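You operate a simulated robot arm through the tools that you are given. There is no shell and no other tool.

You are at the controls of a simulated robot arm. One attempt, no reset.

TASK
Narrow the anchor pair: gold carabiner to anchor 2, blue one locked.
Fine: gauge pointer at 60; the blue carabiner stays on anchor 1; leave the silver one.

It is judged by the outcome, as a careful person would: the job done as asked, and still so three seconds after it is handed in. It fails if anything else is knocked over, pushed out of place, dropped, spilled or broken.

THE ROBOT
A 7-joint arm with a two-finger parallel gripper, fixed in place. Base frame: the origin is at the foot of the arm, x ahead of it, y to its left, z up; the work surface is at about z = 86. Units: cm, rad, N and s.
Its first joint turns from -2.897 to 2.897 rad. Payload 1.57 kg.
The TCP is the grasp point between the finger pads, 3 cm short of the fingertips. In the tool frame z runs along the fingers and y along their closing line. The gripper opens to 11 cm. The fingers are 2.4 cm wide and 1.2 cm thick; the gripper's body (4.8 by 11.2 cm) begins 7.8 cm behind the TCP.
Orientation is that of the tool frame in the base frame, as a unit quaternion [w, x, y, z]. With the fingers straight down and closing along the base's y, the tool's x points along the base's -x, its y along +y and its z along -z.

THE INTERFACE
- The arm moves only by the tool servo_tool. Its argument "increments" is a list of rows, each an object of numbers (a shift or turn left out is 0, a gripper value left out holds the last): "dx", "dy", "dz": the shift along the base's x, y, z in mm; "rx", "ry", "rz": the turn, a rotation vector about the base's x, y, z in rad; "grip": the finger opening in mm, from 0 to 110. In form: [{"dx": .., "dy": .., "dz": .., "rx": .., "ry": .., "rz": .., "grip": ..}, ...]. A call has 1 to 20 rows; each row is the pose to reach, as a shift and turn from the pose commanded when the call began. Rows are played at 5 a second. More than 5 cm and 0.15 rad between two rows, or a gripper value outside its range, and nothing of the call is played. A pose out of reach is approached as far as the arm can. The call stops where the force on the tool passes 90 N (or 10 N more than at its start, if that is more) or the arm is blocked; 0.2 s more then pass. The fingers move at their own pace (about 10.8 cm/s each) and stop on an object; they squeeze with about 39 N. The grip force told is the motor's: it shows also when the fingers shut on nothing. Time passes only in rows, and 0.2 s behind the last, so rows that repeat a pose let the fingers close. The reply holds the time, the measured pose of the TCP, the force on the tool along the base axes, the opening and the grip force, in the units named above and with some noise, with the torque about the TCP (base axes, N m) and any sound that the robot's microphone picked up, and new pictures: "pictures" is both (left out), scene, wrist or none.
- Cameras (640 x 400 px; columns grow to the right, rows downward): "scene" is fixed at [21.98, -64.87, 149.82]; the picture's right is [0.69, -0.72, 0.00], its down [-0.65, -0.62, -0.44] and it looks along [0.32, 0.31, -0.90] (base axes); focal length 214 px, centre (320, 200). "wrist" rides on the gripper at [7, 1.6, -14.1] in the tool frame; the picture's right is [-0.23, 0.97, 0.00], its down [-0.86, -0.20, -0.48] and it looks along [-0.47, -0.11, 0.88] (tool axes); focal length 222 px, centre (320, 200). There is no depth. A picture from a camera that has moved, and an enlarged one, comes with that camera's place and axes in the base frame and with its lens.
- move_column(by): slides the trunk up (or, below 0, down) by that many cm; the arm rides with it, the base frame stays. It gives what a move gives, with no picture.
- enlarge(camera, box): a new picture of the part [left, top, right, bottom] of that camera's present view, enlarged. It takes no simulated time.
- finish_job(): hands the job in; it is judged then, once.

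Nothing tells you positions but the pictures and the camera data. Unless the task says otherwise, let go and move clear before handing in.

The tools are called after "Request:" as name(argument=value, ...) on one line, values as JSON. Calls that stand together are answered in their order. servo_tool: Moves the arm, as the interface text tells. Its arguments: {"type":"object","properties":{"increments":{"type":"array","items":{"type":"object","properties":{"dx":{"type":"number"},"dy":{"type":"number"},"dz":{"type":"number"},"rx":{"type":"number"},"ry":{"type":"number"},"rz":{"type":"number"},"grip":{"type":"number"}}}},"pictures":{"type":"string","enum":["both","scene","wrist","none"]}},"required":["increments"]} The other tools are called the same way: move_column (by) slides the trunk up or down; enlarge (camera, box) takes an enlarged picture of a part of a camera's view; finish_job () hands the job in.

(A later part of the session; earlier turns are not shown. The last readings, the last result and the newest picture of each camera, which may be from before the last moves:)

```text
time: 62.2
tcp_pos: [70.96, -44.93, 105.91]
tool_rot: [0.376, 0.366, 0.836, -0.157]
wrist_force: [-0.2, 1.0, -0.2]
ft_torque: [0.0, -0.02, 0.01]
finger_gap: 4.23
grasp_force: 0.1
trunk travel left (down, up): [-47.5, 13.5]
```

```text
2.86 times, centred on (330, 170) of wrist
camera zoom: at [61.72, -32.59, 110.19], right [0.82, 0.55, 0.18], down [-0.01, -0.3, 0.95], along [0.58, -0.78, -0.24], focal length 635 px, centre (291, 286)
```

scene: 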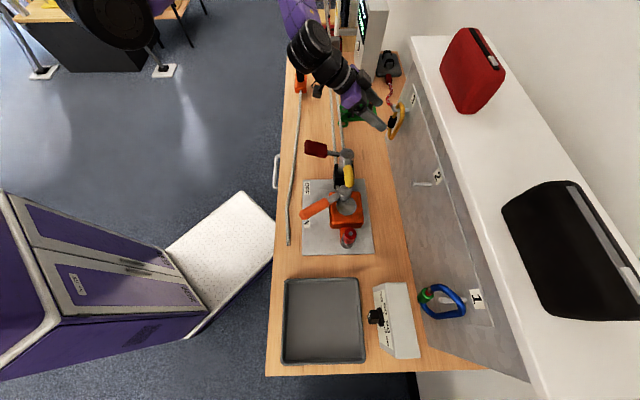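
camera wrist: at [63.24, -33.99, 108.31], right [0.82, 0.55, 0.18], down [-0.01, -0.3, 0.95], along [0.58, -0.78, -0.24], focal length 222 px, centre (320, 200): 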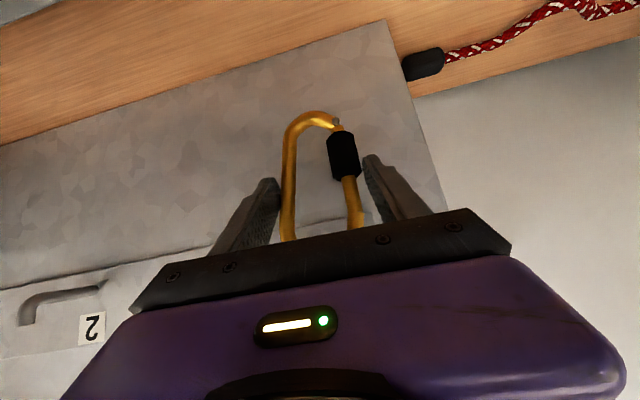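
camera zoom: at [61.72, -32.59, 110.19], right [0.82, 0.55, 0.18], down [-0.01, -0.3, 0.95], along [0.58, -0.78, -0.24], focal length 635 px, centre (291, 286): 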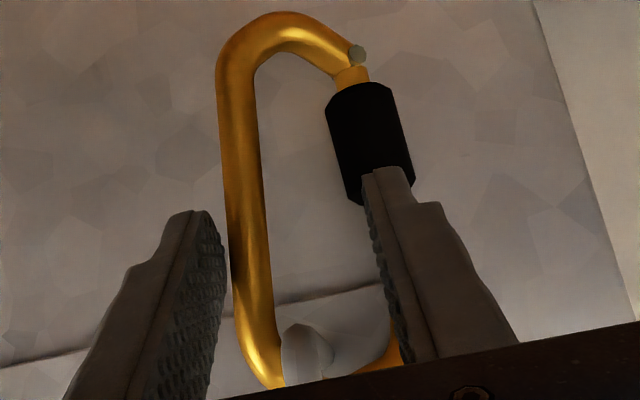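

The carabiner slipped out of the grip and is still on the peg with the gate closed. I'll open, back off and look.

Request:
servo_tool(increments=[{"grip": 70}, {"grip": 84}, {"dx": -15, "dy": 15, "dz": 8, "grip": 84}, {"dx": -30, "dy": 30, "dz": 16, "grip": 84}, {"dx": -30, "dy": 30, "dz": 16, "grip": 84}], pictures="both")

Request:
enlarge(camera="wrist", box=[220, 80, 440, 240])

Request:
enlarge(camera="scene", box=[370, 80, 440, 132])

```text
time: 63.4
tcp_pos: [67.79, -41.83, 107.53]
tool_rot: [0.375, 0.367, 0.837, -0.158]
wrist_force: [0.1, -0.6, -0.6]
ft_torque: [0.0, 0.01, 0.01]
finger_gap: 8.41
grasp_force: 0.1
trunk travel left (down, up): [-47.5, 13.5]
camera wrist: at [58.63, -29.64, 111.8], right [0.82, 0.55, 0.18], down [-0.01, -0.3, 0.95], along [0.58, -0.78, -0.24], focal length 222 px, centre (320, 200)
```

scene: 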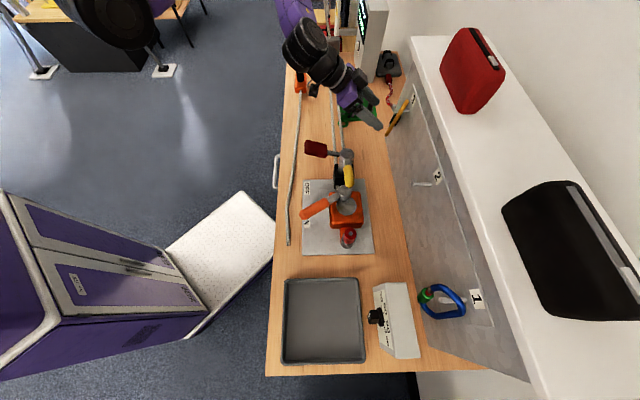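
wrist: 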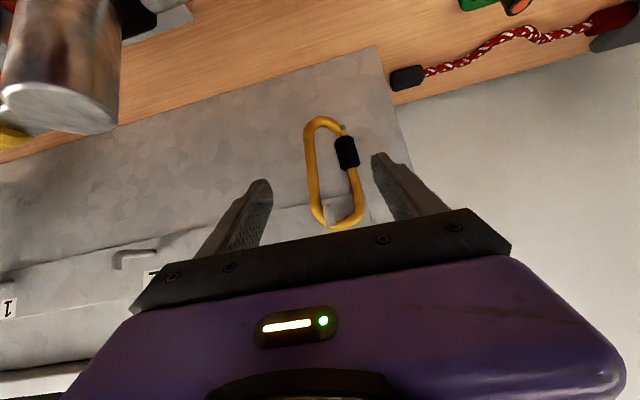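

```text
2.50 times, centred on (330, 160) of wrist
camera zoom: at [58.63, -29.64, 111.8], right [0.82, 0.55, 0.18], down [-0.01, -0.3, 0.95], along [0.58, -0.78, -0.24], focal length 555 px, centre (295, 300)
```

zoom: 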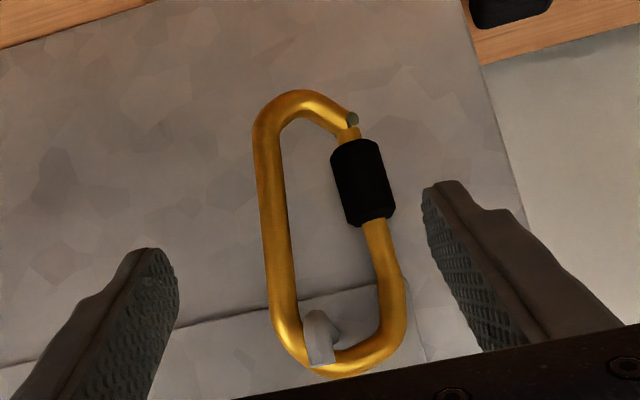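

```text
7.69 times, centred on (405, 106) of scene
camera zoom: at [21.98, -64.87, 149.82], right [0.69, -0.72, 0.0], down [-0.65, -0.62, -0.44], along [0.32, 0.31, -0.9], focal length 1650 px, centre (-334, 923)
```

zoom: 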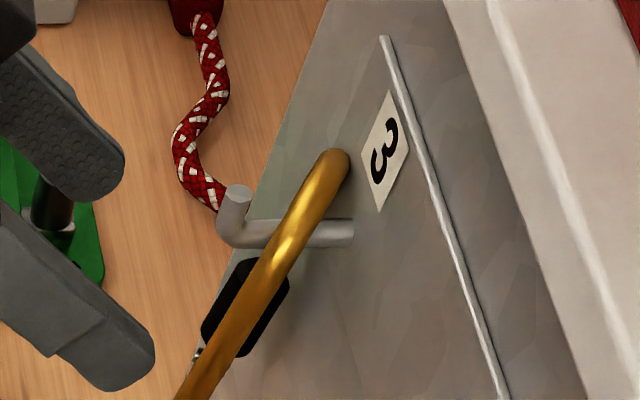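

Gold is still on anchor 3 but looks yawed. I'll take a closer look before re-gripping.

Request:
enlarge(camera="scene", box=[380, 90, 430, 140])

Request:
enlarge(camera="wrist", box=[290, 100, 390, 240])

```text
8.00 times, centred on (405, 115) of scene
camera zoom: at [21.98, -64.87, 149.82], right [0.69, -0.72, 0.0], down [-0.65, -0.62, -0.44], along [0.32, 0.31, -0.9], focal length 1716 px, centre (-360, 880)
```

zoom: 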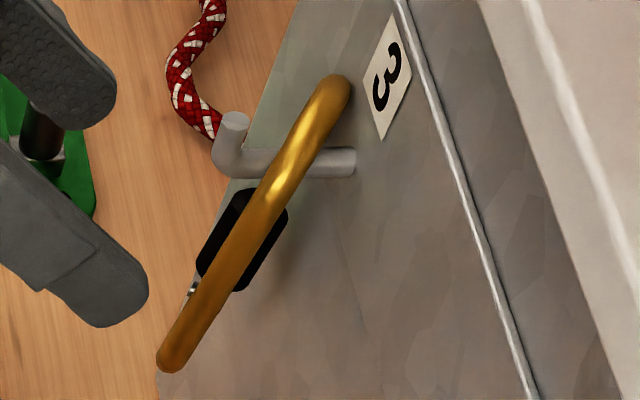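

```text
2.86 times, centred on (340, 170) of wrist
camera zoom: at [58.63, -29.64, 111.8], right [0.82, 0.55, 0.18], down [-0.01, -0.3, 0.95], along [0.58, -0.78, -0.24], focal length 635 px, centre (263, 286)
```

zoom: 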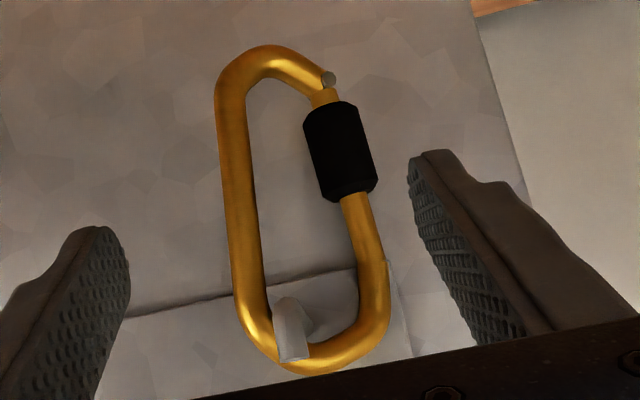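

Gold is yawed about 30° with its gate toward the panel. I'll nudge the spine gently toward the panel with closed fingertips to square it up before re-gripping.

Request:
servo_tool(increments=[{"grip": 40}, {"grip": 0}, {"grip": 0}, {"dy": -10, "dz": -18, "grip": 0}, {"dy": -20.6, "dz": -35, "grip": 0}, {"dx": 5, "dy": -25.6, "dz": -35, "grip": 0}, {"dx": 9, "dy": -29.6, "dz": -35, "grip": 0}, {"dx": 13, "dy": -33.6, "dz": -35, "grip": 0}, {"dx": 16, "dy": -36.6, "dz": -35, "grip": 0}], pictures="wrist")

Request:
enlarge(camera="scene", box=[380, 90, 430, 140])

Request:
enlarge(camera="wrist", box=[250, 80, 450, 240])

```text
time: 65.4
tcp_pos: [69.33, -45.35, 104.06]
tool_rot: [0.375, 0.368, 0.836, -0.159]
wrist_force: [-2.7, 1.6, -0.4]
ft_torque: [0.04, 0.09, -0.05]
finger_gap: 0.01
grasp_force: 21.0
trunk travel left (down, up): [-47.5, 13.5]
camera wrist: at [60.18, -33.14, 108.35], right [0.82, 0.55, 0.18], down [-0.01, -0.3, 0.95], along [0.58, -0.78, -0.24], focal length 222 px, centre (320, 200)
```

wrist: 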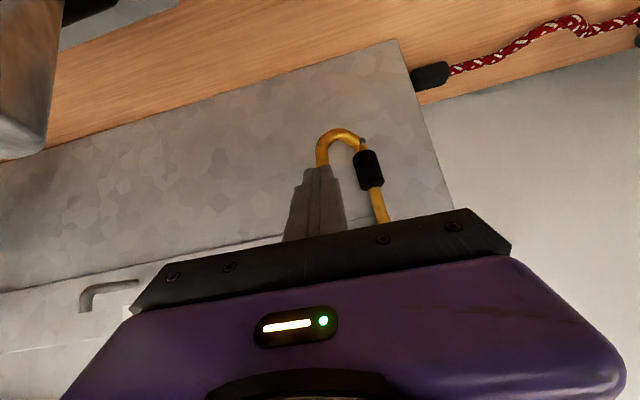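

```text
8.00 times, centred on (405, 115) of scene
camera zoom: at [21.98, -64.87, 149.82], right [0.69, -0.72, 0.0], down [-0.65, -0.62, -0.44], along [0.32, 0.31, -0.9], focal length 1716 px, centre (-360, 880)
```

zoom: 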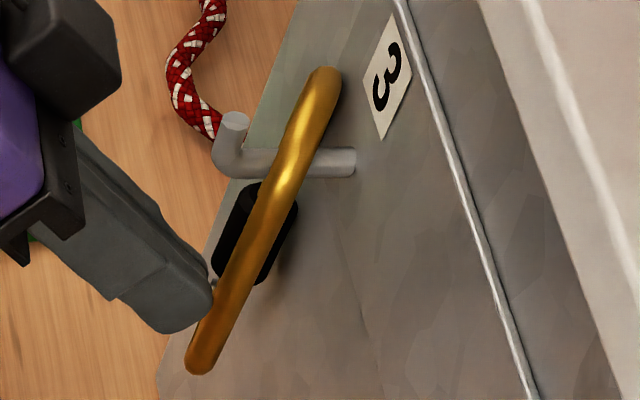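

```text
2.50 times, centred on (350, 160) of wrist
camera zoom: at [60.18, -33.14, 108.35], right [0.82, 0.55, 0.18], down [-0.01, -0.3, 0.95], along [0.58, -0.78, -0.24], focal length 555 px, centre (245, 300)
```

zoom: 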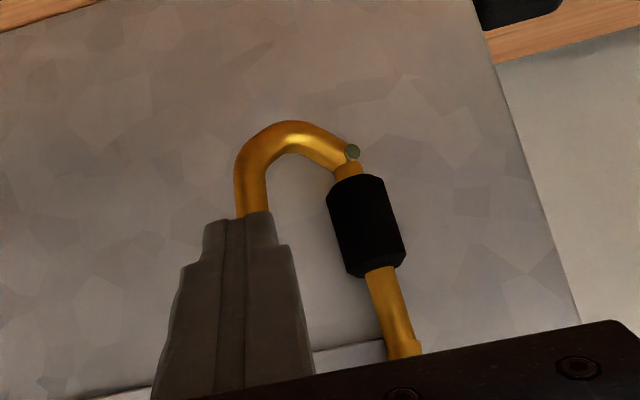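

The carabiner squared up in pitch but is still yawed. I'll back off, open, and yaw the tool clockwise to match its plane instead.

Request:
servo_tool(increments=[{"dx": -15, "dy": 15, "dz": 10, "grip": 0}, {"dx": -30, "dy": 30, "dz": 25, "grip": 40}, {"dx": -35, "dy": 35, "dz": 35, "rz": -0.1, "grip": 84}, {"dx": -35, "dy": 35, "dz": 35, "rz": -0.2, "grip": 84}, {"dx": -35, "dy": 35, "dz": 35, "rz": -0.3, "grip": 84}, {"dx": -35, "dy": 35, "dz": 35, "rz": -0.4, "grip": 84}, {"dx": -35, "dy": 35, "dz": 35, "rz": -0.4, "grip": 84}], pictures="both")

Request:
enlarge(camera="wrist", box=[230, 80, 450, 240])

Request:
enlarge(camera="scene", box=[380, 90, 430, 140])

```text
time: 67.0
tcp_pos: [65.91, -42.12, 107.57]
tool_rot: [0.336, 0.526, 0.747, -0.229]
wrist_force: [-0.7, -0.5, 1.0]
ft_torque: [0.03, 0.02, 0.02]
finger_gap: 8.41
grasp_force: 0.0
trunk travel left (down, up): [-47.5, 13.5]
camera wrist: at [62.2, -27.28, 111.82], right [0.97, 0.19, 0.18], down [-0.12, -0.27, 0.95], along [0.23, -0.94, -0.24], focal length 222 px, centre (320, 200)
```

scene: 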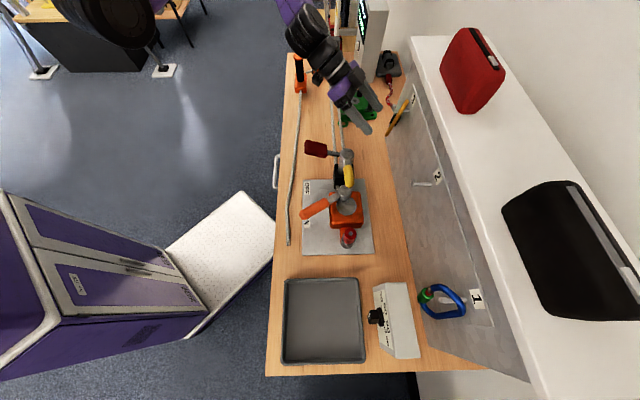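
wrist: 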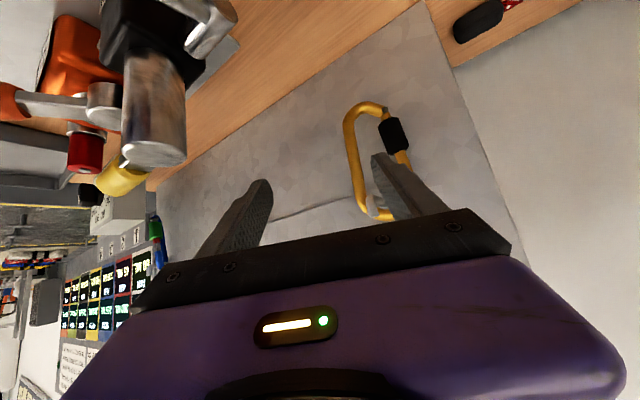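

```text
2.50 times, centred on (340, 160) of wrist
camera zoom: at [62.2, -27.28, 111.82], right [0.97, 0.19, 0.18], down [-0.12, -0.27, 0.95], along [0.23, -0.94, -0.24], focal length 555 px, centre (270, 300)
```

zoom: 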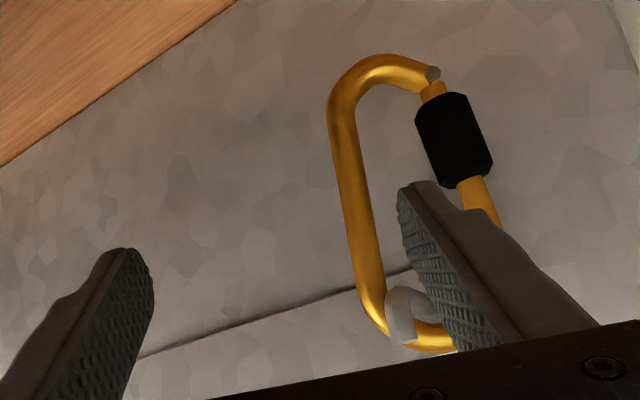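

```text
8.00 times, centred on (405, 115) of scene
camera zoom: at [21.98, -64.87, 149.82], right [0.69, -0.72, 0.0], down [-0.65, -0.62, -0.44], along [0.32, 0.31, -0.9], focal length 1716 px, centre (-360, 880)
```

zoom: 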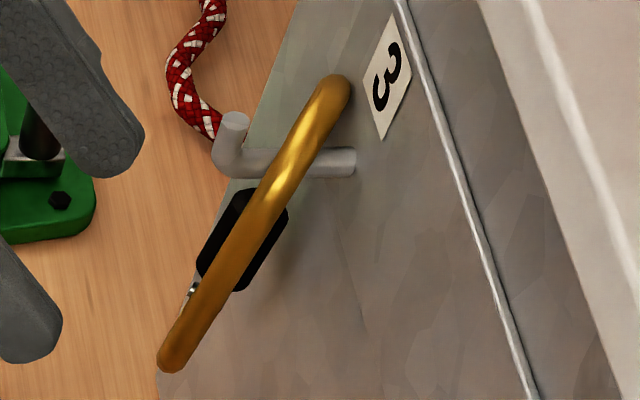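

The gate side now leans against the panel. I'll un-yaw the tool and push the spine near the peg's height with closed fingertips, which should swing the gate side away from the panel.

Request:
servo_tool(increments=[{"rz": 0.1, "grip": 40}, {"rz": 0.2, "grip": 0}, {"rz": 0.3, "grip": 0}, {"rz": 0.4, "grip": 0}, {"dx": 8, "dy": -14, "dz": -5, "rz": 0.4, "grip": 0}, {"dx": 16, "dy": -27.6, "dz": -5, "rz": 0.4, "grip": 0}, {"dx": 21, "dy": -32.6, "dz": -5, "rz": 0.4, "grip": 0}, {"dx": 26, "dy": -37.6, "dz": -5, "rz": 0.4, "grip": 0}, {"dx": 30, "dy": -41.6, "dz": -5, "rz": 0.4, "grip": 0}, {"dx": 34, "dy": -45.6, "dz": -5, "rz": 0.4, "grip": 0}], pictures="none")

Request:
enlarge(camera="scene", box=[380, 90, 430, 140])

Request:
enlarge(camera="wrist", box=[230, 80, 450, 240])

```text
time: 69.2
tcp_pos: [69.07, -46.5, 106.85]
tool_rot: [0.372, 0.369, 0.837, -0.157]
wrist_force: [-16.8, 3.7, -11.2]
ft_torque: [0.18, 0.48, -0.18]
finger_gap: 0.0
grasp_force: 21.3
trunk travel left (down, up): [-47.5, 13.5]
```

```text
8.00 times, centred on (405, 115) of scene
camera zoom: at [21.98, -64.87, 149.82], right [0.69, -0.72, 0.0], down [-0.65, -0.62, -0.44], along [0.32, 0.31, -0.9], focal length 1716 px, centre (-360, 880)
```

zoom: 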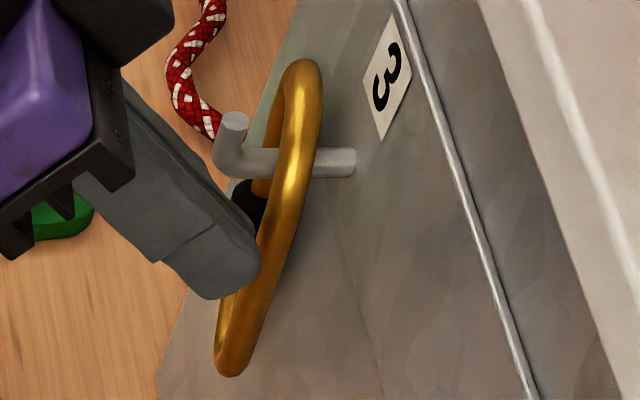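

```text
2.50 times, centred on (340, 160) of wrist
camera zoom: at [59.93, -34.36, 111.22], right [0.82, 0.55, 0.18], down [0.0, -0.3, 0.95], along [0.57, -0.78, -0.25], focal length 555 px, centre (270, 300)
```

zoom: 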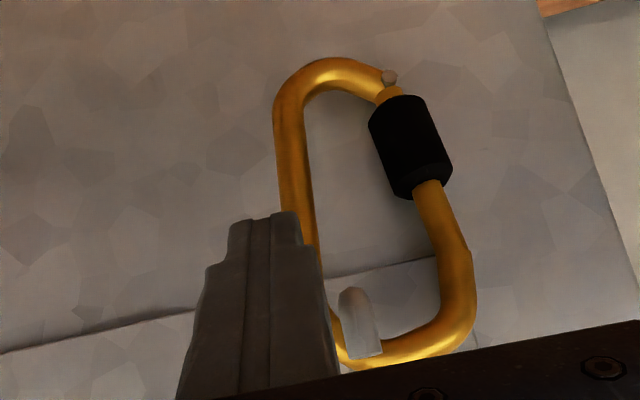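

It yawed back. I'll back off and check how it settles.

Request:
servo_tool(increments=[{"dx": -12, "dy": 12, "dz": 4}, {"dx": -30, "dy": 30, "dz": 8}, {"dx": -38, "dy": 38, "dz": 8, "grip": 50}, {"dx": -33, "dy": 43, "dz": 8, "grip": 84}, {"dx": -24, "dy": 52, "dz": 8, "grip": 84}, {"dx": -24, "dy": 52, "dz": 8, "grip": 84}], pictures="wrist")

Request:
enlarge(camera="scene", box=[380, 90, 430, 140])

Request:
enlarge(camera="wrist", box=[230, 80, 450, 240])

```text
time: 70.6
tcp_pos: [67.01, -41.43, 107.85]
tool_rot: [0.376, 0.366, 0.836, -0.157]
wrist_force: [-0.1, -1.1, -1.0]
ft_torque: [0.0, 0.04, 0.03]
finger_gap: 8.41
grasp_force: 0.1
trunk travel left (down, up): [-47.5, 13.5]
camera wrist: at [57.76, -29.18, 112.09], right [0.82, 0.55, 0.18], down [-0.01, -0.3, 0.95], along [0.58, -0.78, -0.24], focal length 222 px, centre (320, 200)
```

wrist: 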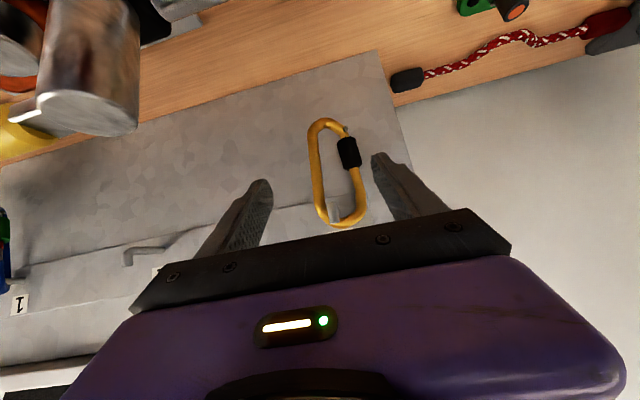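

```text
8.00 times, centred on (405, 115) of scene
camera zoom: at [21.98, -64.87, 149.82], right [0.69, -0.72, 0.0], down [-0.65, -0.62, -0.44], along [0.32, 0.31, -0.9], focal length 1716 px, centre (-360, 880)
```

zoom: 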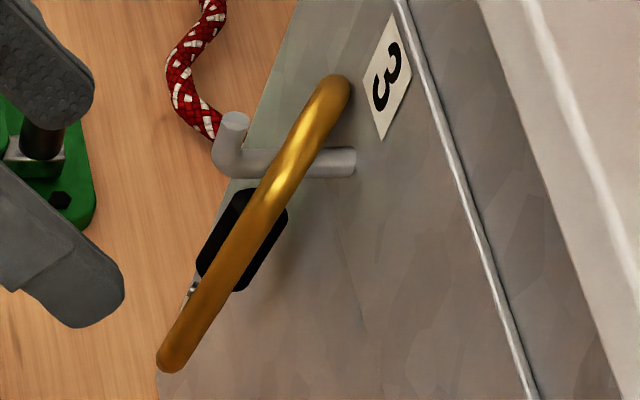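

```text
2.50 times, centred on (340, 160) of wrist
camera zoom: at [57.76, -29.18, 112.09], right [0.82, 0.55, 0.18], down [-0.01, -0.3, 0.95], along [0.58, -0.78, -0.24], focal length 555 px, centre (270, 300)
```

zoom: 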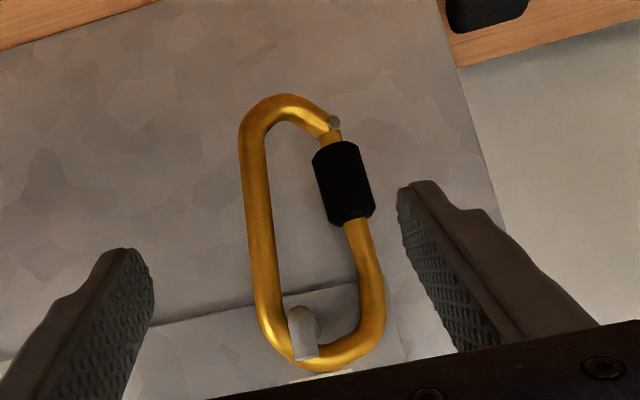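

It sprang back to exactly the same pose, so a closed carabiner around a peg is evidently held there elastically, and only an open gate frees it. I'll re-grip across spine and sleeve as it hangs, with the fingertips just short of the panel, and open the gate again.

Request:
servo_tool(increments=[{"dx": 9, "dy": 9, "dz": -5, "grip": 80}, {"dx": 22, "dy": -4, "dz": -14, "grip": 80}, {"dx": 36, "dy": -18, "dz": -24, "grip": 80}, {"dx": 50, "dy": -32, "dz": -34, "grip": 80}, {"dx": 61, "dy": -43, "dz": -40.5, "grip": 80}, {"dx": 61, "dy": -43, "dz": -40.5, "grip": 80}], pictures="wrist")

Request:
enlarge(camera="wrist", box=[220, 100, 440, 240])

Request:
enlarge(camera="scene", box=[370, 85, 434, 140])

```text
time: 72.0
tcp_pos: [73.06, -45.63, 103.84]
tool_rot: [0.375, 0.367, 0.836, -0.158]
wrist_force: [0.5, -0.1, 0.9]
ft_torque: [-0.01, -0.02, -0.02]
finger_gap: 8.01
grasp_force: 0.0
trunk travel left (down, up): [-47.5, 13.5]
camera wrist: at [63.92, -33.37, 108.1], right [0.82, 0.55, 0.18], down [-0.01, -0.3, 0.95], along [0.58, -0.78, -0.24], focal length 222 px, centre (320, 200)
```

wrist: 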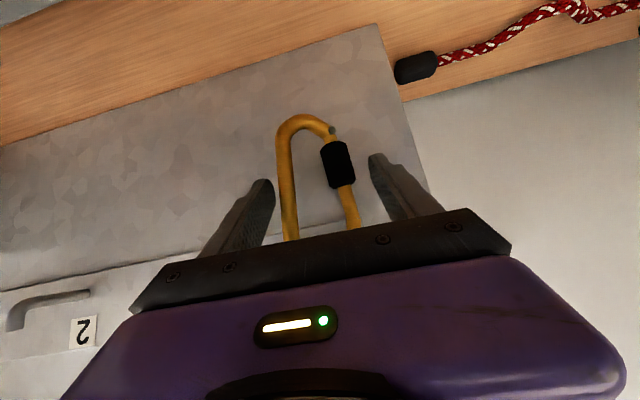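

```text
2.86 times, centred on (330, 170) of wrist
camera zoom: at [63.92, -33.37, 108.1], right [0.82, 0.55, 0.18], down [-0.01, -0.3, 0.95], along [0.58, -0.78, -0.24], focal length 635 px, centre (291, 286)
```

zoom: 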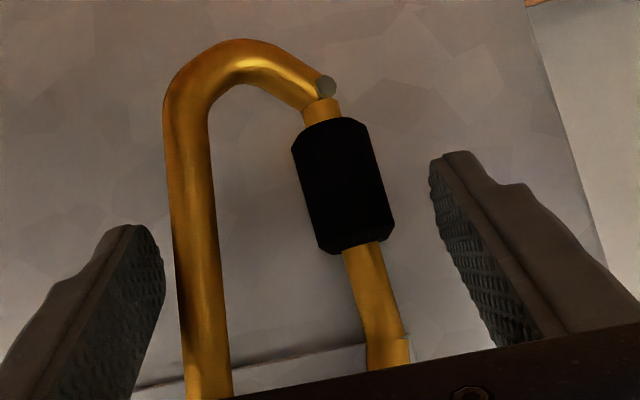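

```text
7.27 times, centred on (402, 112) of scene
camera zoom: at [21.98, -64.87, 149.82], right [0.69, -0.72, 0.0], down [-0.65, -0.62, -0.44], along [0.32, 0.31, -0.9], focal length 1560 px, centre (-276, 836)
```

zoom: 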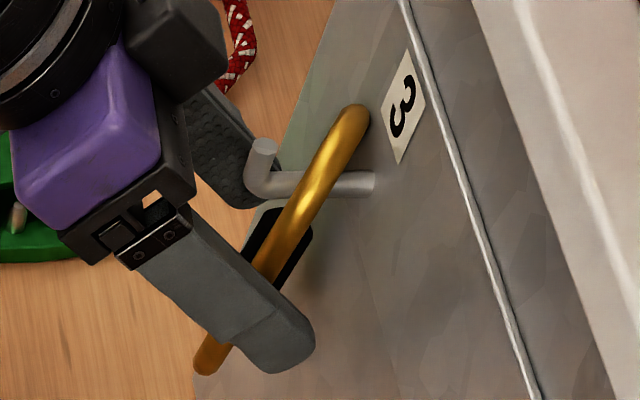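

Request:
servo_tool(increments=[{"dx": -4, "dy": -4, "grip": 74}, {"dx": -4, "dy": -4, "grip": 66}, {"dx": -4, "dy": -4, "grip": 58}, {"dx": -4, "dy": -4, "grip": 52}, {"dx": -4, "dy": -4, "grip": 47}, {"dx": -4, "dy": -4, "grip": 47}], pictures="none")

Request:
enlarge(camera="wrist", box=[220, 100, 440, 240])

Request:
enlarge(camera="scene", box=[370, 85, 434, 140])

```text
time: 73.4
tcp_pos: [72.76, -45.97, 103.91]
tool_rot: [0.375, 0.366, 0.837, -0.157]
wrist_force: [-1.2, -0.9, -0.4]
ft_torque: [-0.02, -0.03, 0.0]
finger_gap: 4.87
grasp_force: 1.0
trunk travel left (down, up): [-47.5, 13.5]
```

```text
2.86 times, centred on (330, 170) of wrist
camera zoom: at [63.58, -33.75, 108.2], right [0.81, 0.55, 0.18], down [-0.01, -0.3, 0.95], along [0.58, -0.78, -0.24], focal length 635 px, centre (291, 286)
```

zoom: 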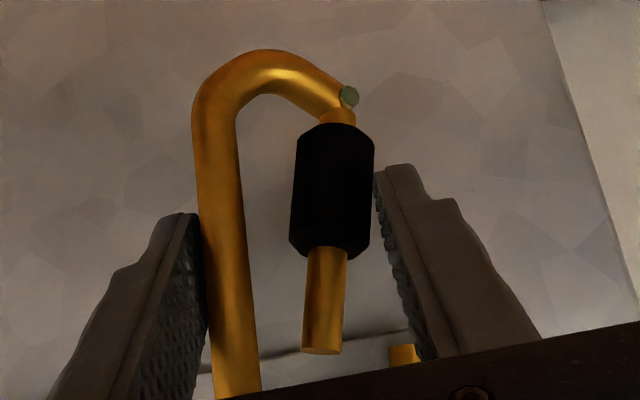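

```text
7.27 times, centred on (402, 112) of scene
camera zoom: at [21.98, -64.87, 149.82], right [0.69, -0.72, 0.0], down [-0.65, -0.62, -0.44], along [0.32, 0.31, -0.9], focal length 1560 px, centre (-276, 836)
```

zoom: 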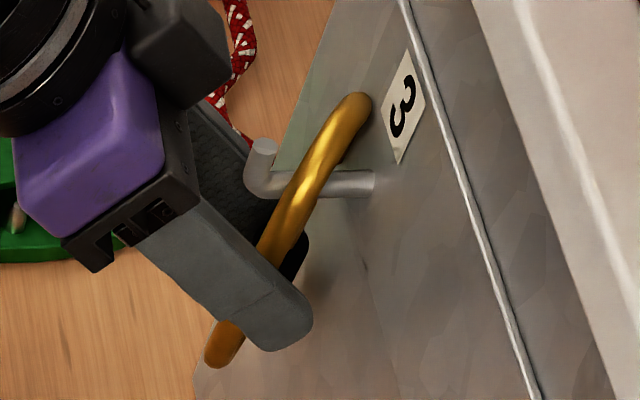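

The gate is opening with light force. I'll squeeze a bit more for a firm hold.

Request:
servo_tool(increments=[{"grip": 43}, {"grip": 39}, {"grip": 39}], pictures="none")

Request:
enlarge(camera="wrist", box=[220, 100, 440, 240])

Request:
enlarge(camera="scene", box=[370, 85, 434, 140])

```text
time: 74.2
tcp_pos: [72.43, -46.09, 103.9]
tool_rot: [0.374, 0.369, 0.836, -0.159]
wrist_force: [-15.7, -7.8, 0.1]
ft_torque: [0.28, -0.6, 0.05]
finger_gap: 4.36
grasp_force: 23.7
trunk travel left (down, up): [-47.5, 13.5]
```

```text
2.86 times, centred on (330, 170) of wrist
camera zoom: at [63.37, -33.85, 108.23], right [0.82, 0.55, 0.18], down [-0.01, -0.3, 0.95], along [0.58, -0.78, -0.24], focal length 635 px, centre (291, 286)
```

zoom: 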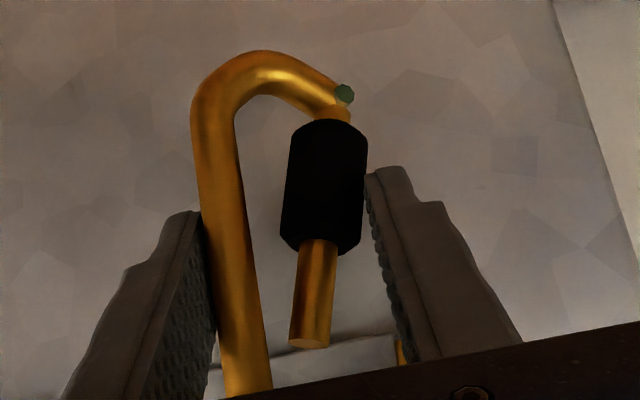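

```text
7.27 times, centred on (402, 112) of scene
camera zoom: at [21.98, -64.87, 149.82], right [0.69, -0.72, 0.0], down [-0.65, -0.62, -0.44], along [0.32, 0.31, -0.9], focal length 1560 px, centre (-276, 836)
```

zoom: 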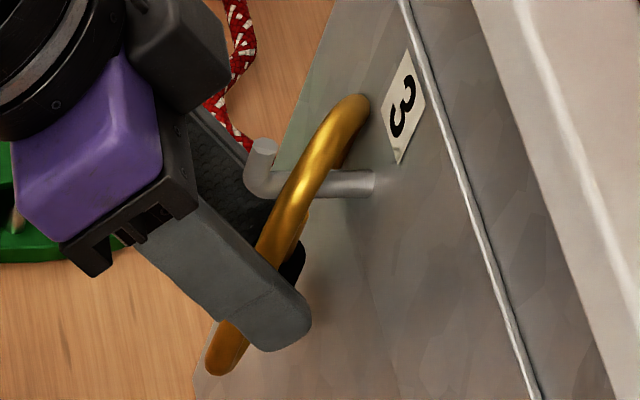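

Firm hold. The spine presses against the peg (16 N sideways), so I'll shift toward -s as planned so the peg sits under the nose opening.

Request:
servo_tool(increments=[{"dx": -3, "dy": -3}, {"dx": -6, "dy": -6}, {"dx": -9, "dy": -9}, {"dx": -9, "dy": -9}], pictures="none")

Request:
enlarge(camera="wrist", box=[220, 100, 440, 240])

Request:
enlarge(camera="scene", box=[370, 85, 434, 140])

```text
time: 75.2
tcp_pos: [71.84, -46.89, 103.86]
tool_rot: [0.376, 0.367, 0.836, -0.157]
wrist_force: [-1.3, 1.2, 0.5]
ft_torque: [-0.04, 0.02, 0.08]
finger_gap: 4.2
grasp_force: 24.2
trunk travel left (down, up): [-47.5, 13.5]
```

```text
2.86 times, centred on (330, 170) of wrist
camera zoom: at [62.64, -34.74, 108.17], right [0.81, 0.55, 0.18], down [-0.01, -0.3, 0.95], along [0.58, -0.78, -0.24], focal length 635 px, centre (291, 286)
```

zoom: 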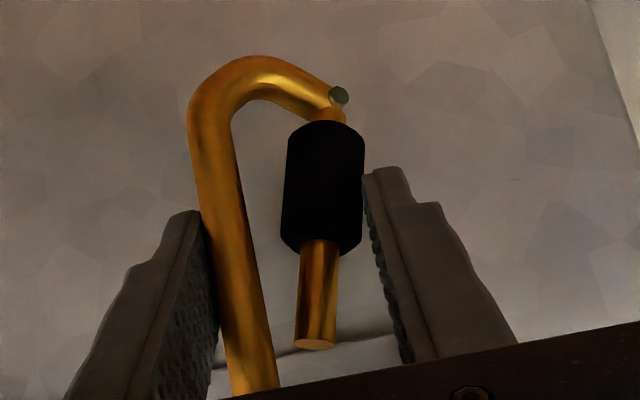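

```text
7.27 times, centred on (402, 112) of scene
camera zoom: at [21.98, -64.87, 149.82], right [0.69, -0.72, 0.0], down [-0.65, -0.62, -0.44], along [0.32, 0.31, -0.9], focal length 1560 px, centre (-276, 836)
```

zoom: 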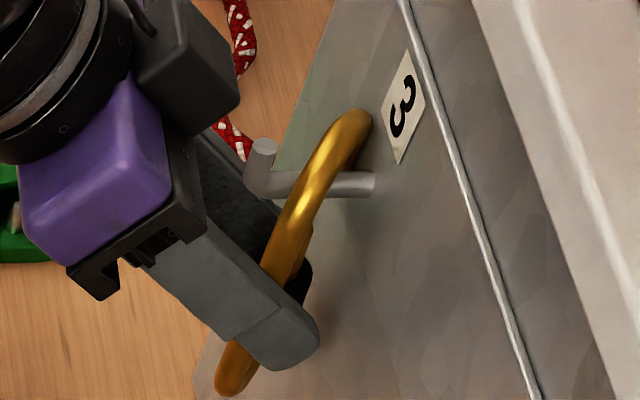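

It moved freely with the tool. I'll shift a little more, lift about 1 cm only (to keep the gate end below the peg), and check.

Request:
servo_tool(increments=[{"dx": -1.5, "dy": -1.5}, {"dx": -3, "dy": -3}, {"dx": -3, "dy": -3, "dz": 3}, {"dx": -3, "dy": -3, "dz": 6}, {"dx": -3, "dy": -3, "dz": 9.5}, {"dx": -3, "dy": -3, "dz": 9.5}], pictures="none")

Request:
enlarge(camera="wrist", box=[220, 100, 440, 240])

Request:
enlarge(camera="scene", box=[380, 85, 434, 127])

```text
time: 76.6
tcp_pos: [71.4, -47.4, 104.73]
tool_rot: [0.375, 0.368, 0.836, -0.158]
wrist_force: [-4.2, 3.1, -2.6]
ft_torque: [-0.03, -0.03, 0.16]
finger_gap: 4.16
grasp_force: 24.4
trunk travel left (down, up): [-47.5, 13.5]
```

```text
2.86 times, centred on (330, 170) of wrist
camera zoom: at [62.22, -35.15, 109.08], right [0.82, 0.55, 0.18], down [-0.01, -0.3, 0.95], along [0.58, -0.78, -0.24], focal length 635 px, centre (291, 286)
```

zoom: 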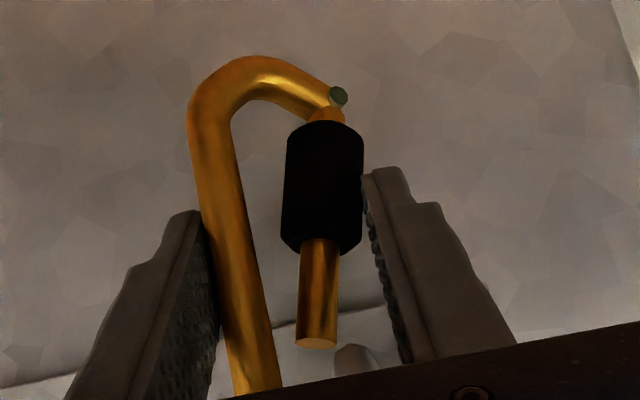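

```text
9.52 times, centred on (407, 106) of scene
camera zoom: at [21.98, -64.87, 149.82], right [0.69, -0.72, 0.0], down [-0.65, -0.62, -0.44], along [0.32, 0.31, -0.9], focal length 2043 px, centre (-509, 1095)
```

zoom: 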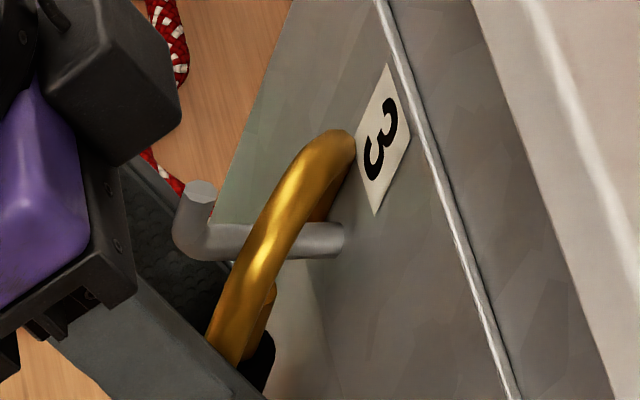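

The carabiner follows rigidly and the peg is now right of the gate end. I'll ease it off toward me.

Request:
servo_tool(increments=[{"dx": -3.5, "dy": 3.5}, {"dx": -7, "dy": 7}, {"dx": -10.5, "dy": 10.5}, {"dx": -10.5, "dy": 10.5}], pictures="none")

Request:
enlarge(camera="wrist", box=[220, 100, 440, 240])

Request:
enlarge(camera="scene", box=[380, 85, 434, 127])

```text
time: 77.6
tcp_pos: [70.5, -46.26, 104.75]
tool_rot: [0.375, 0.367, 0.837, -0.157]
wrist_force: [-0.1, -0.3, -1.0]
ft_torque: [0.05, 0.03, 0.01]
finger_gap: 4.16
grasp_force: 23.5
trunk travel left (down, up): [-47.5, 13.5]
```

```text
2.86 times, centred on (330, 170) of wrist
camera zoom: at [61.22, -34.02, 109.05], right [0.82, 0.55, 0.18], down [-0.01, -0.3, 0.95], along [0.58, -0.78, -0.24], focal length 635 px, centre (291, 286)
```

zoom: 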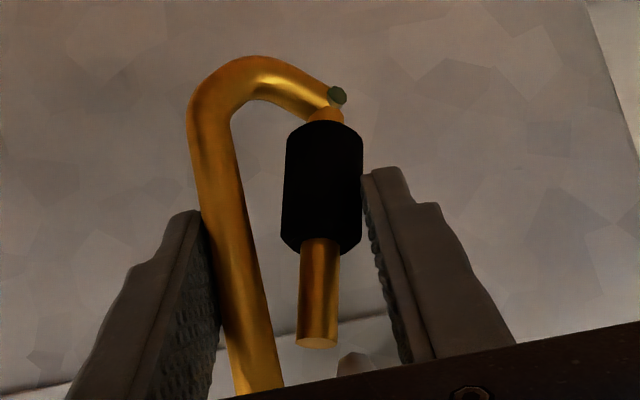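

```text
9.52 times, centred on (407, 106) of scene
camera zoom: at [21.98, -64.87, 149.82], right [0.69, -0.72, 0.0], down [-0.65, -0.62, -0.44], along [0.32, 0.31, -0.9], focal length 2043 px, centre (-509, 1095)
```

zoom: 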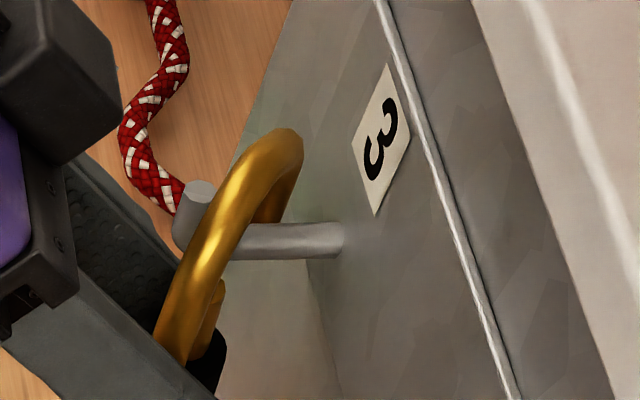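

Request:
servo_tool(increments=[{"dx": -3.5, "dy": 3.5}, {"dx": -7, "dy": 7}, {"dx": -10.5, "dy": 10.5}, {"dx": -10.5, "dy": 10.5}], pictures="none")

Request:
enlarge(camera="wrist", box=[220, 100, 440, 240])

Request:
enlarge(camera="scene", box=[380, 85, 434, 127])

```text
time: 78.6
tcp_pos: [69.29, -45.27, 104.7]
tool_rot: [0.375, 0.368, 0.836, -0.158]
wrist_force: [0.8, -0.3, 0.5]
ft_torque: [-0.04, 0.0, -0.03]
finger_gap: 3.93
grasp_force: 0.0
trunk travel left (down, up): [-47.5, 13.5]
```

```text
2.86 times, centred on (330, 170) of wrist
camera zoom: at [60.17, -33.01, 108.98], right [0.82, 0.55, 0.18], down [-0.01, -0.3, 0.95], along [0.58, -0.78, -0.24], focal length 635 px, centre (291, 286)
```

zoom: 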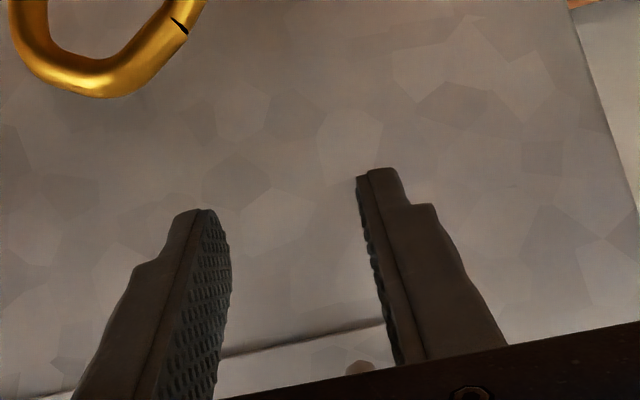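

```text
9.52 times, centred on (407, 106) of scene
camera zoom: at [21.98, -64.87, 149.82], right [0.69, -0.72, 0.0], down [-0.65, -0.62, -0.44], along [0.32, 0.31, -0.9], focal length 2043 px, centre (-509, 1095)
```

zoom: 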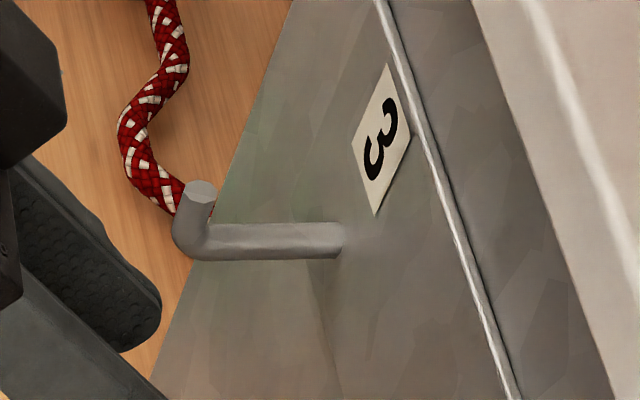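

The carabiner slipped off the tip and fell. I'll see where it landed.

Request:
servo_tool(increments=[{"dx": -15, "dy": 15, "dz": 20}, {"dx": -30, "dy": 30, "dz": 45}, {"dx": -45, "dy": 45, "dz": 70}, {"dx": -45, "dy": 45, "dz": 70}], pictures="both")

```text
time: 79.6
tcp_pos: [64.68, -40.64, 111.85]
tool_rot: [0.374, 0.368, 0.836, -0.158]
wrist_force: [0.3, 0.4, -0.5]
ft_torque: [0.02, 0.02, -0.01]
finger_gap: 3.9
grasp_force: 0.1
trunk travel left (down, up): [-47.5, 13.5]
camera wrist: at [55.51, -28.51, 116.14], right [0.82, 0.55, 0.18], down [-0.01, -0.3, 0.95], along [0.58, -0.78, -0.24], focal length 222 px, centre (320, 200)
```

scene: 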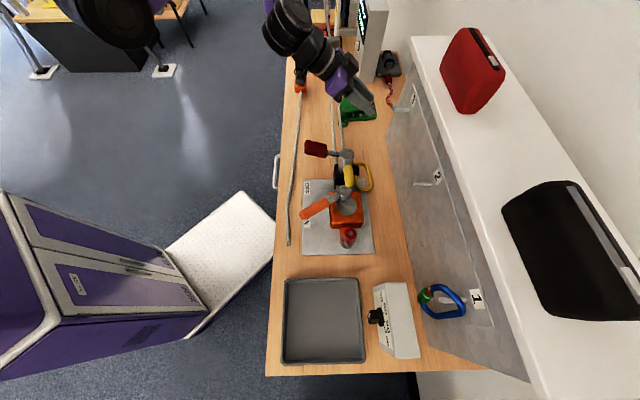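
wrist: 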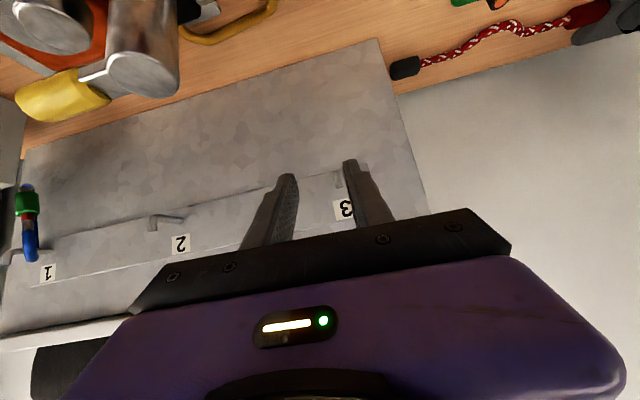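

It landed on the bench beside the winch. I'll look closely.

Request:
enlarge(camera="scene", box=[310, 135, 400, 225])

Request:
enlarge(camera="wrist", box=[100, 0, 320, 130])

```text
4.44 times, centred on (355, 180) of scene
camera zoom: at [21.98, -64.87, 149.82], right [0.69, -0.72, 0.0], down [-0.65, -0.62, -0.44], along [0.32, 0.31, -0.9], focal length 953 px, centre (164, 289)
```

zoom: 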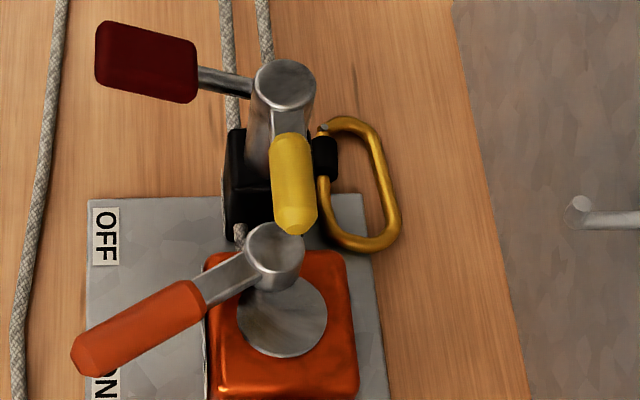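

```text
2.91 times, centred on (210, 65) of wrist
camera zoom: at [55.51, -28.51, 116.14], right [0.82, 0.55, 0.18], down [-0.01, -0.3, 0.95], along [0.58, -0.78, -0.24], focal length 646 px, centre (640, 593)
```

zoom: 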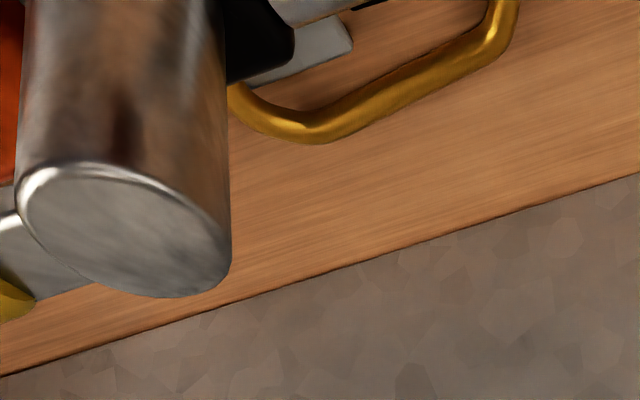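

Gold lies flat by the winch, spine toward the panel at about s 9, d 79.4; the winch levers look undisturbed. I'll reorient the tool to pick it up by the spine: first vertical, then yaw 90° clockwise at safe height.

Request:
servo_tool(increments=[{"dx": -4, "dy": -6, "dz": 8, "rx": 0.099, "ry": 0.099}, {"dx": -8, "dy": -12, "dz": 8, "rx": 0.198, "ry": 0.198}, {"dx": -12, "dy": -18, "dz": 8, "rx": 0.297, "ry": 0.297}, {"dx": -16, "dy": -24, "dz": 8, "rx": 0.396, "ry": 0.396}, {"dx": -20, "dy": -30, "dz": 8, "rx": 0.495, "ry": 0.495}, {"dx": -24, "dy": -36, "dz": 8, "rx": 0.592, "ry": 0.592}, {"dx": -24, "dy": -36, "dz": 8, "rx": 0.592, "ry": 0.592}], pictures="none")

Request:
servo_tool(increments=[{"rz": -0.143}, {"rz": -0.286}, {"rz": -0.429}, {"rz": -0.571}, {"rz": -0.714}, {"rz": -0.857}, {"rz": -1.0}, {"rz": -1.143}, {"rz": -1.286}, {"rz": -1.429}, {"rz": -1.571}, {"rz": -1.571}], pictures="both")

```text
time: 81.2
tcp_pos: [62.28, -44.22, 112.57]
tool_rot: [-0.004, 0.399, 0.917, -0.009]
wrist_force: [-0.6, 0.1, -0.2]
ft_torque: [0.01, -0.03, -0.03]
finger_gap: 3.91
grasp_force: 0.0
trunk travel left (down, up): [-47.5, 13.5]
```

```text
time: 83.8
tcp_pos: [44.38, -41.14, 107.58]
tool_rot: [0.003, 0.906, 0.424, 0.017]
wrist_force: [-0.1, -0.5, -0.6]
ft_torque: [0.0, 0.05, 0.02]
finger_gap: 3.9
grasp_force: 0.0
out of reach, approached as far as the arm can: row 7, 8, 9, 10, 11, 12
trunk travel left (down, up): [-47.5, 13.5]
camera wrist: at [49.73, -36.89, 121.89], right [0.6, -0.8, 0.01], down [-0.72, -0.53, 0.45], along [-0.35, -0.28, -0.89], focal length 222 px, centre (320, 200)
```

scene: 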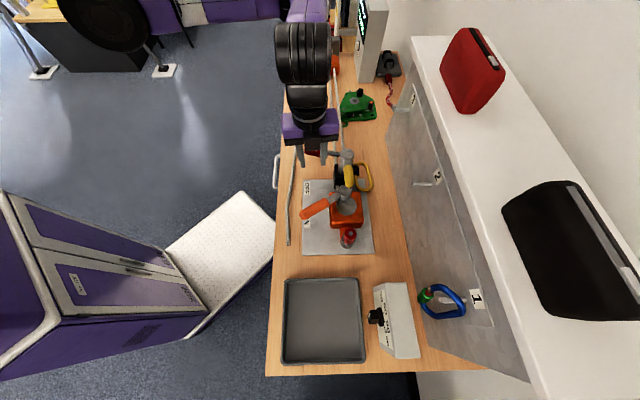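
wrist: 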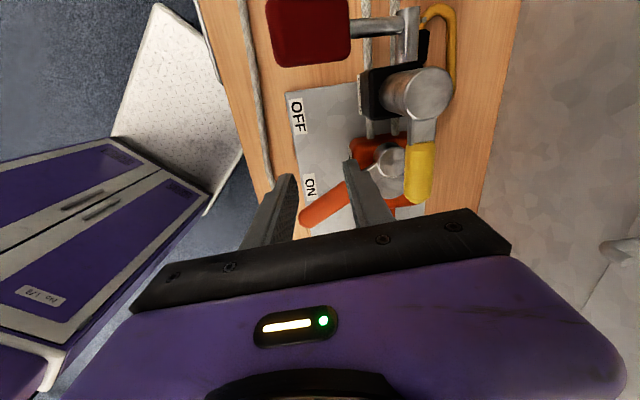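

The 90° clockwise yaw pulled the arm away from the target, so that's a limit. I'll raise to a clear spot and test counter-clockwise yaw instead.

Request:
servo_tool(increments=[{"dz": 40}, {"dz": 80}, {"dz": 110}, {"dx": 20, "dy": 20, "dz": 130, "rz": 0.14}, {"dx": 40, "dy": 40, "dz": 140, "rz": 0.28}, {"dx": 40, "dy": 40, "dz": 140, "rz": 0.42}, {"dx": 40, "dy": 40, "dz": 140, "rz": 0.56}, {"dx": 40, "dy": 40, "dz": 140, "rz": 0.7}, {"dx": 40, "dy": 40, "dz": 140, "rz": 0.84}, {"dx": 40, "dy": 40, "dz": 140, "rz": 0.98}, {"dx": 40, "dy": 40, "dz": 140, "rz": 1.12}, {"dx": 40, "dy": 40, "dz": 140, "rz": 1.26}, {"dx": 40, "dy": 40, "dz": 140, "rz": 1.4}, {"dx": 40, "dy": 40, "dz": 140, "rz": 1.48}], pictures="none")

Request:
servo_tool(increments=[{"rz": 0.14}, {"rz": 0.28}, {"rz": 0.42}, {"rz": 0.56}, {"rz": 0.7}, {"rz": 0.84}, {"rz": 0.98}, {"rz": 1.12}, {"rz": 1.26}, {"rz": 1.4}, {"rz": 1.54}, {"rz": 1.57}], pictures="both")

```text
time: 86.8
tcp_pos: [48.57, -37.66, 122.27]
tool_rot: [-0.008, 0.381, 0.924, 0.014]
wrist_force: [0.5, -0.1, 0.0]
ft_torque: [0.01, -0.03, 0.01]
finger_gap: 3.91
grasp_force: 0.0
trunk travel left (down, up): [-47.5, 13.5]
```

```text
time: 89.4
tcp_pos: [48.5, -37.65, 122.16]
tool_rot: [-0.015, -0.383, 0.924, 0.003]
wrist_force: [0.0, -0.1, 0.2]
ft_torque: [0.02, 0.01, -0.02]
finger_gap: 3.9
grasp_force: 0.1
trunk travel left (down, up): [-47.5, 13.5]
camera wrist: at [42.92, -41.27, 136.48], right [-0.53, 0.85, 0.01], down [0.76, 0.47, 0.45], along [0.38, 0.25, -0.89], focal length 222 px, centre (320, 200)
```

scene: 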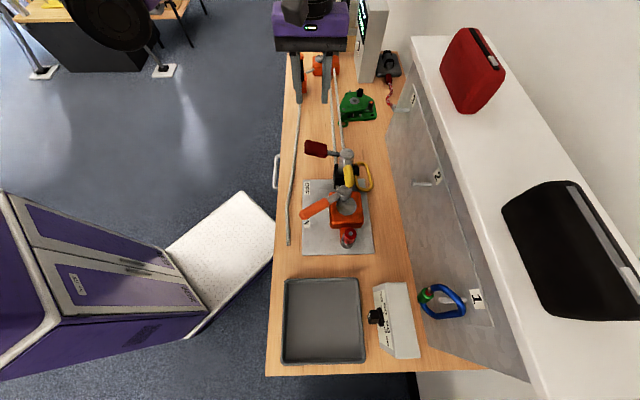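
wrist: 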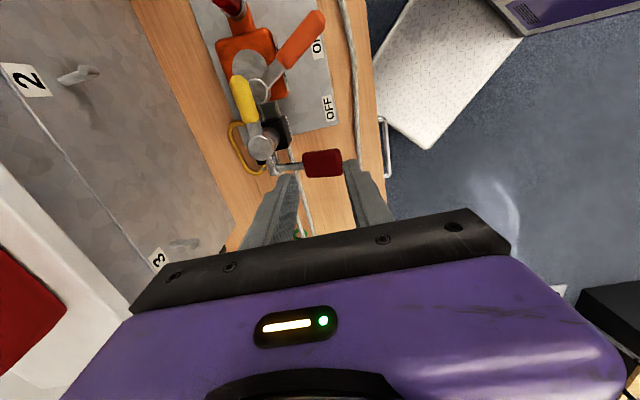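

Counter-clockwise yaw works freely. I'll test a further 90° to see whether a flipped orientation, with the camera on the panel side, is available.

Request:
servo_tool(increments=[{"rz": 0.14}, {"rz": 0.28}, {"rz": 0.42}, {"rz": 0.56}, {"rz": 0.7}, {"rz": 0.84}, {"rz": 0.98}, {"rz": 1.12}, {"rz": 1.26}, {"rz": 1.4}, {"rz": 1.54}, {"rz": 1.57}], pictures="none")

```text
time: 92.0
tcp_pos: [48.3, -37.76, 121.37]
tool_rot: [0.019, 0.924, -0.382, -0.01]
wrist_force: [1.0, -0.1, -0.1]
ft_torque: [-0.01, 0.04, 0.03]
finger_gap: 3.9
grasp_force: 0.0
trunk travel left (down, up): [-47.5, 13.5]
```

The flipped orientation is available too, which gives the camera above and more clearance over the winch. I'll rotate back 90° so the fingers close across gold's spine, and move above it.

Request:
servo_tool(increments=[{"rz": -0.14}, {"rz": -0.28}, {"rz": -0.42}, {"rz": -0.56}, {"rz": -0.7}, {"rz": -0.84}, {"rz": -0.98}, {"rz": -1.12}, {"rz": -1.26}, {"rz": -1.4}, {"rz": -1.54}, {"dx": 30, "dy": -22, "dz": -15, "rz": -1.57}, {"dx": 60, "dy": -45, "dz": -30, "rz": -1.57}, {"dx": 90, "dy": -70, "dz": -45, "rz": -1.57}, {"dx": 119, "dy": -95, "dz": -60, "rz": -1.57}, {"dx": 119, "dy": -95, "dz": -60, "rz": -1.57}], pictures="both")

```text
time: 95.4
tcp_pos: [60.54, -47.26, 116.31]
tool_rot: [-0.016, -0.383, 0.924, 0.004]
wrist_force: [0.4, 0.4, 0.1]
ft_torque: [0.03, 0.01, 0.03]
finger_gap: 3.92
grasp_force: 0.0
trunk travel left (down, up): [-47.5, 13.5]
camera wrist: at [54.9, -50.87, 130.56], right [-0.53, 0.85, 0.01], down [0.76, 0.47, 0.45], along [0.38, 0.25, -0.89], focal length 222 px, centre (320, 200)
```

scene: 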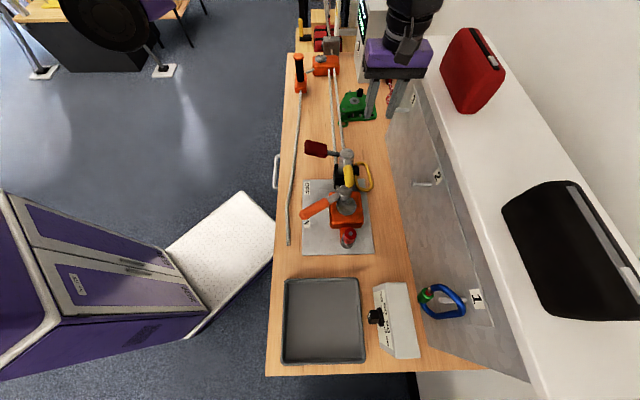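
wrist: 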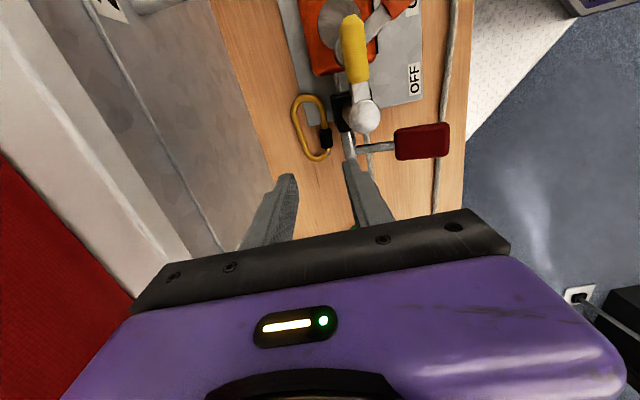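

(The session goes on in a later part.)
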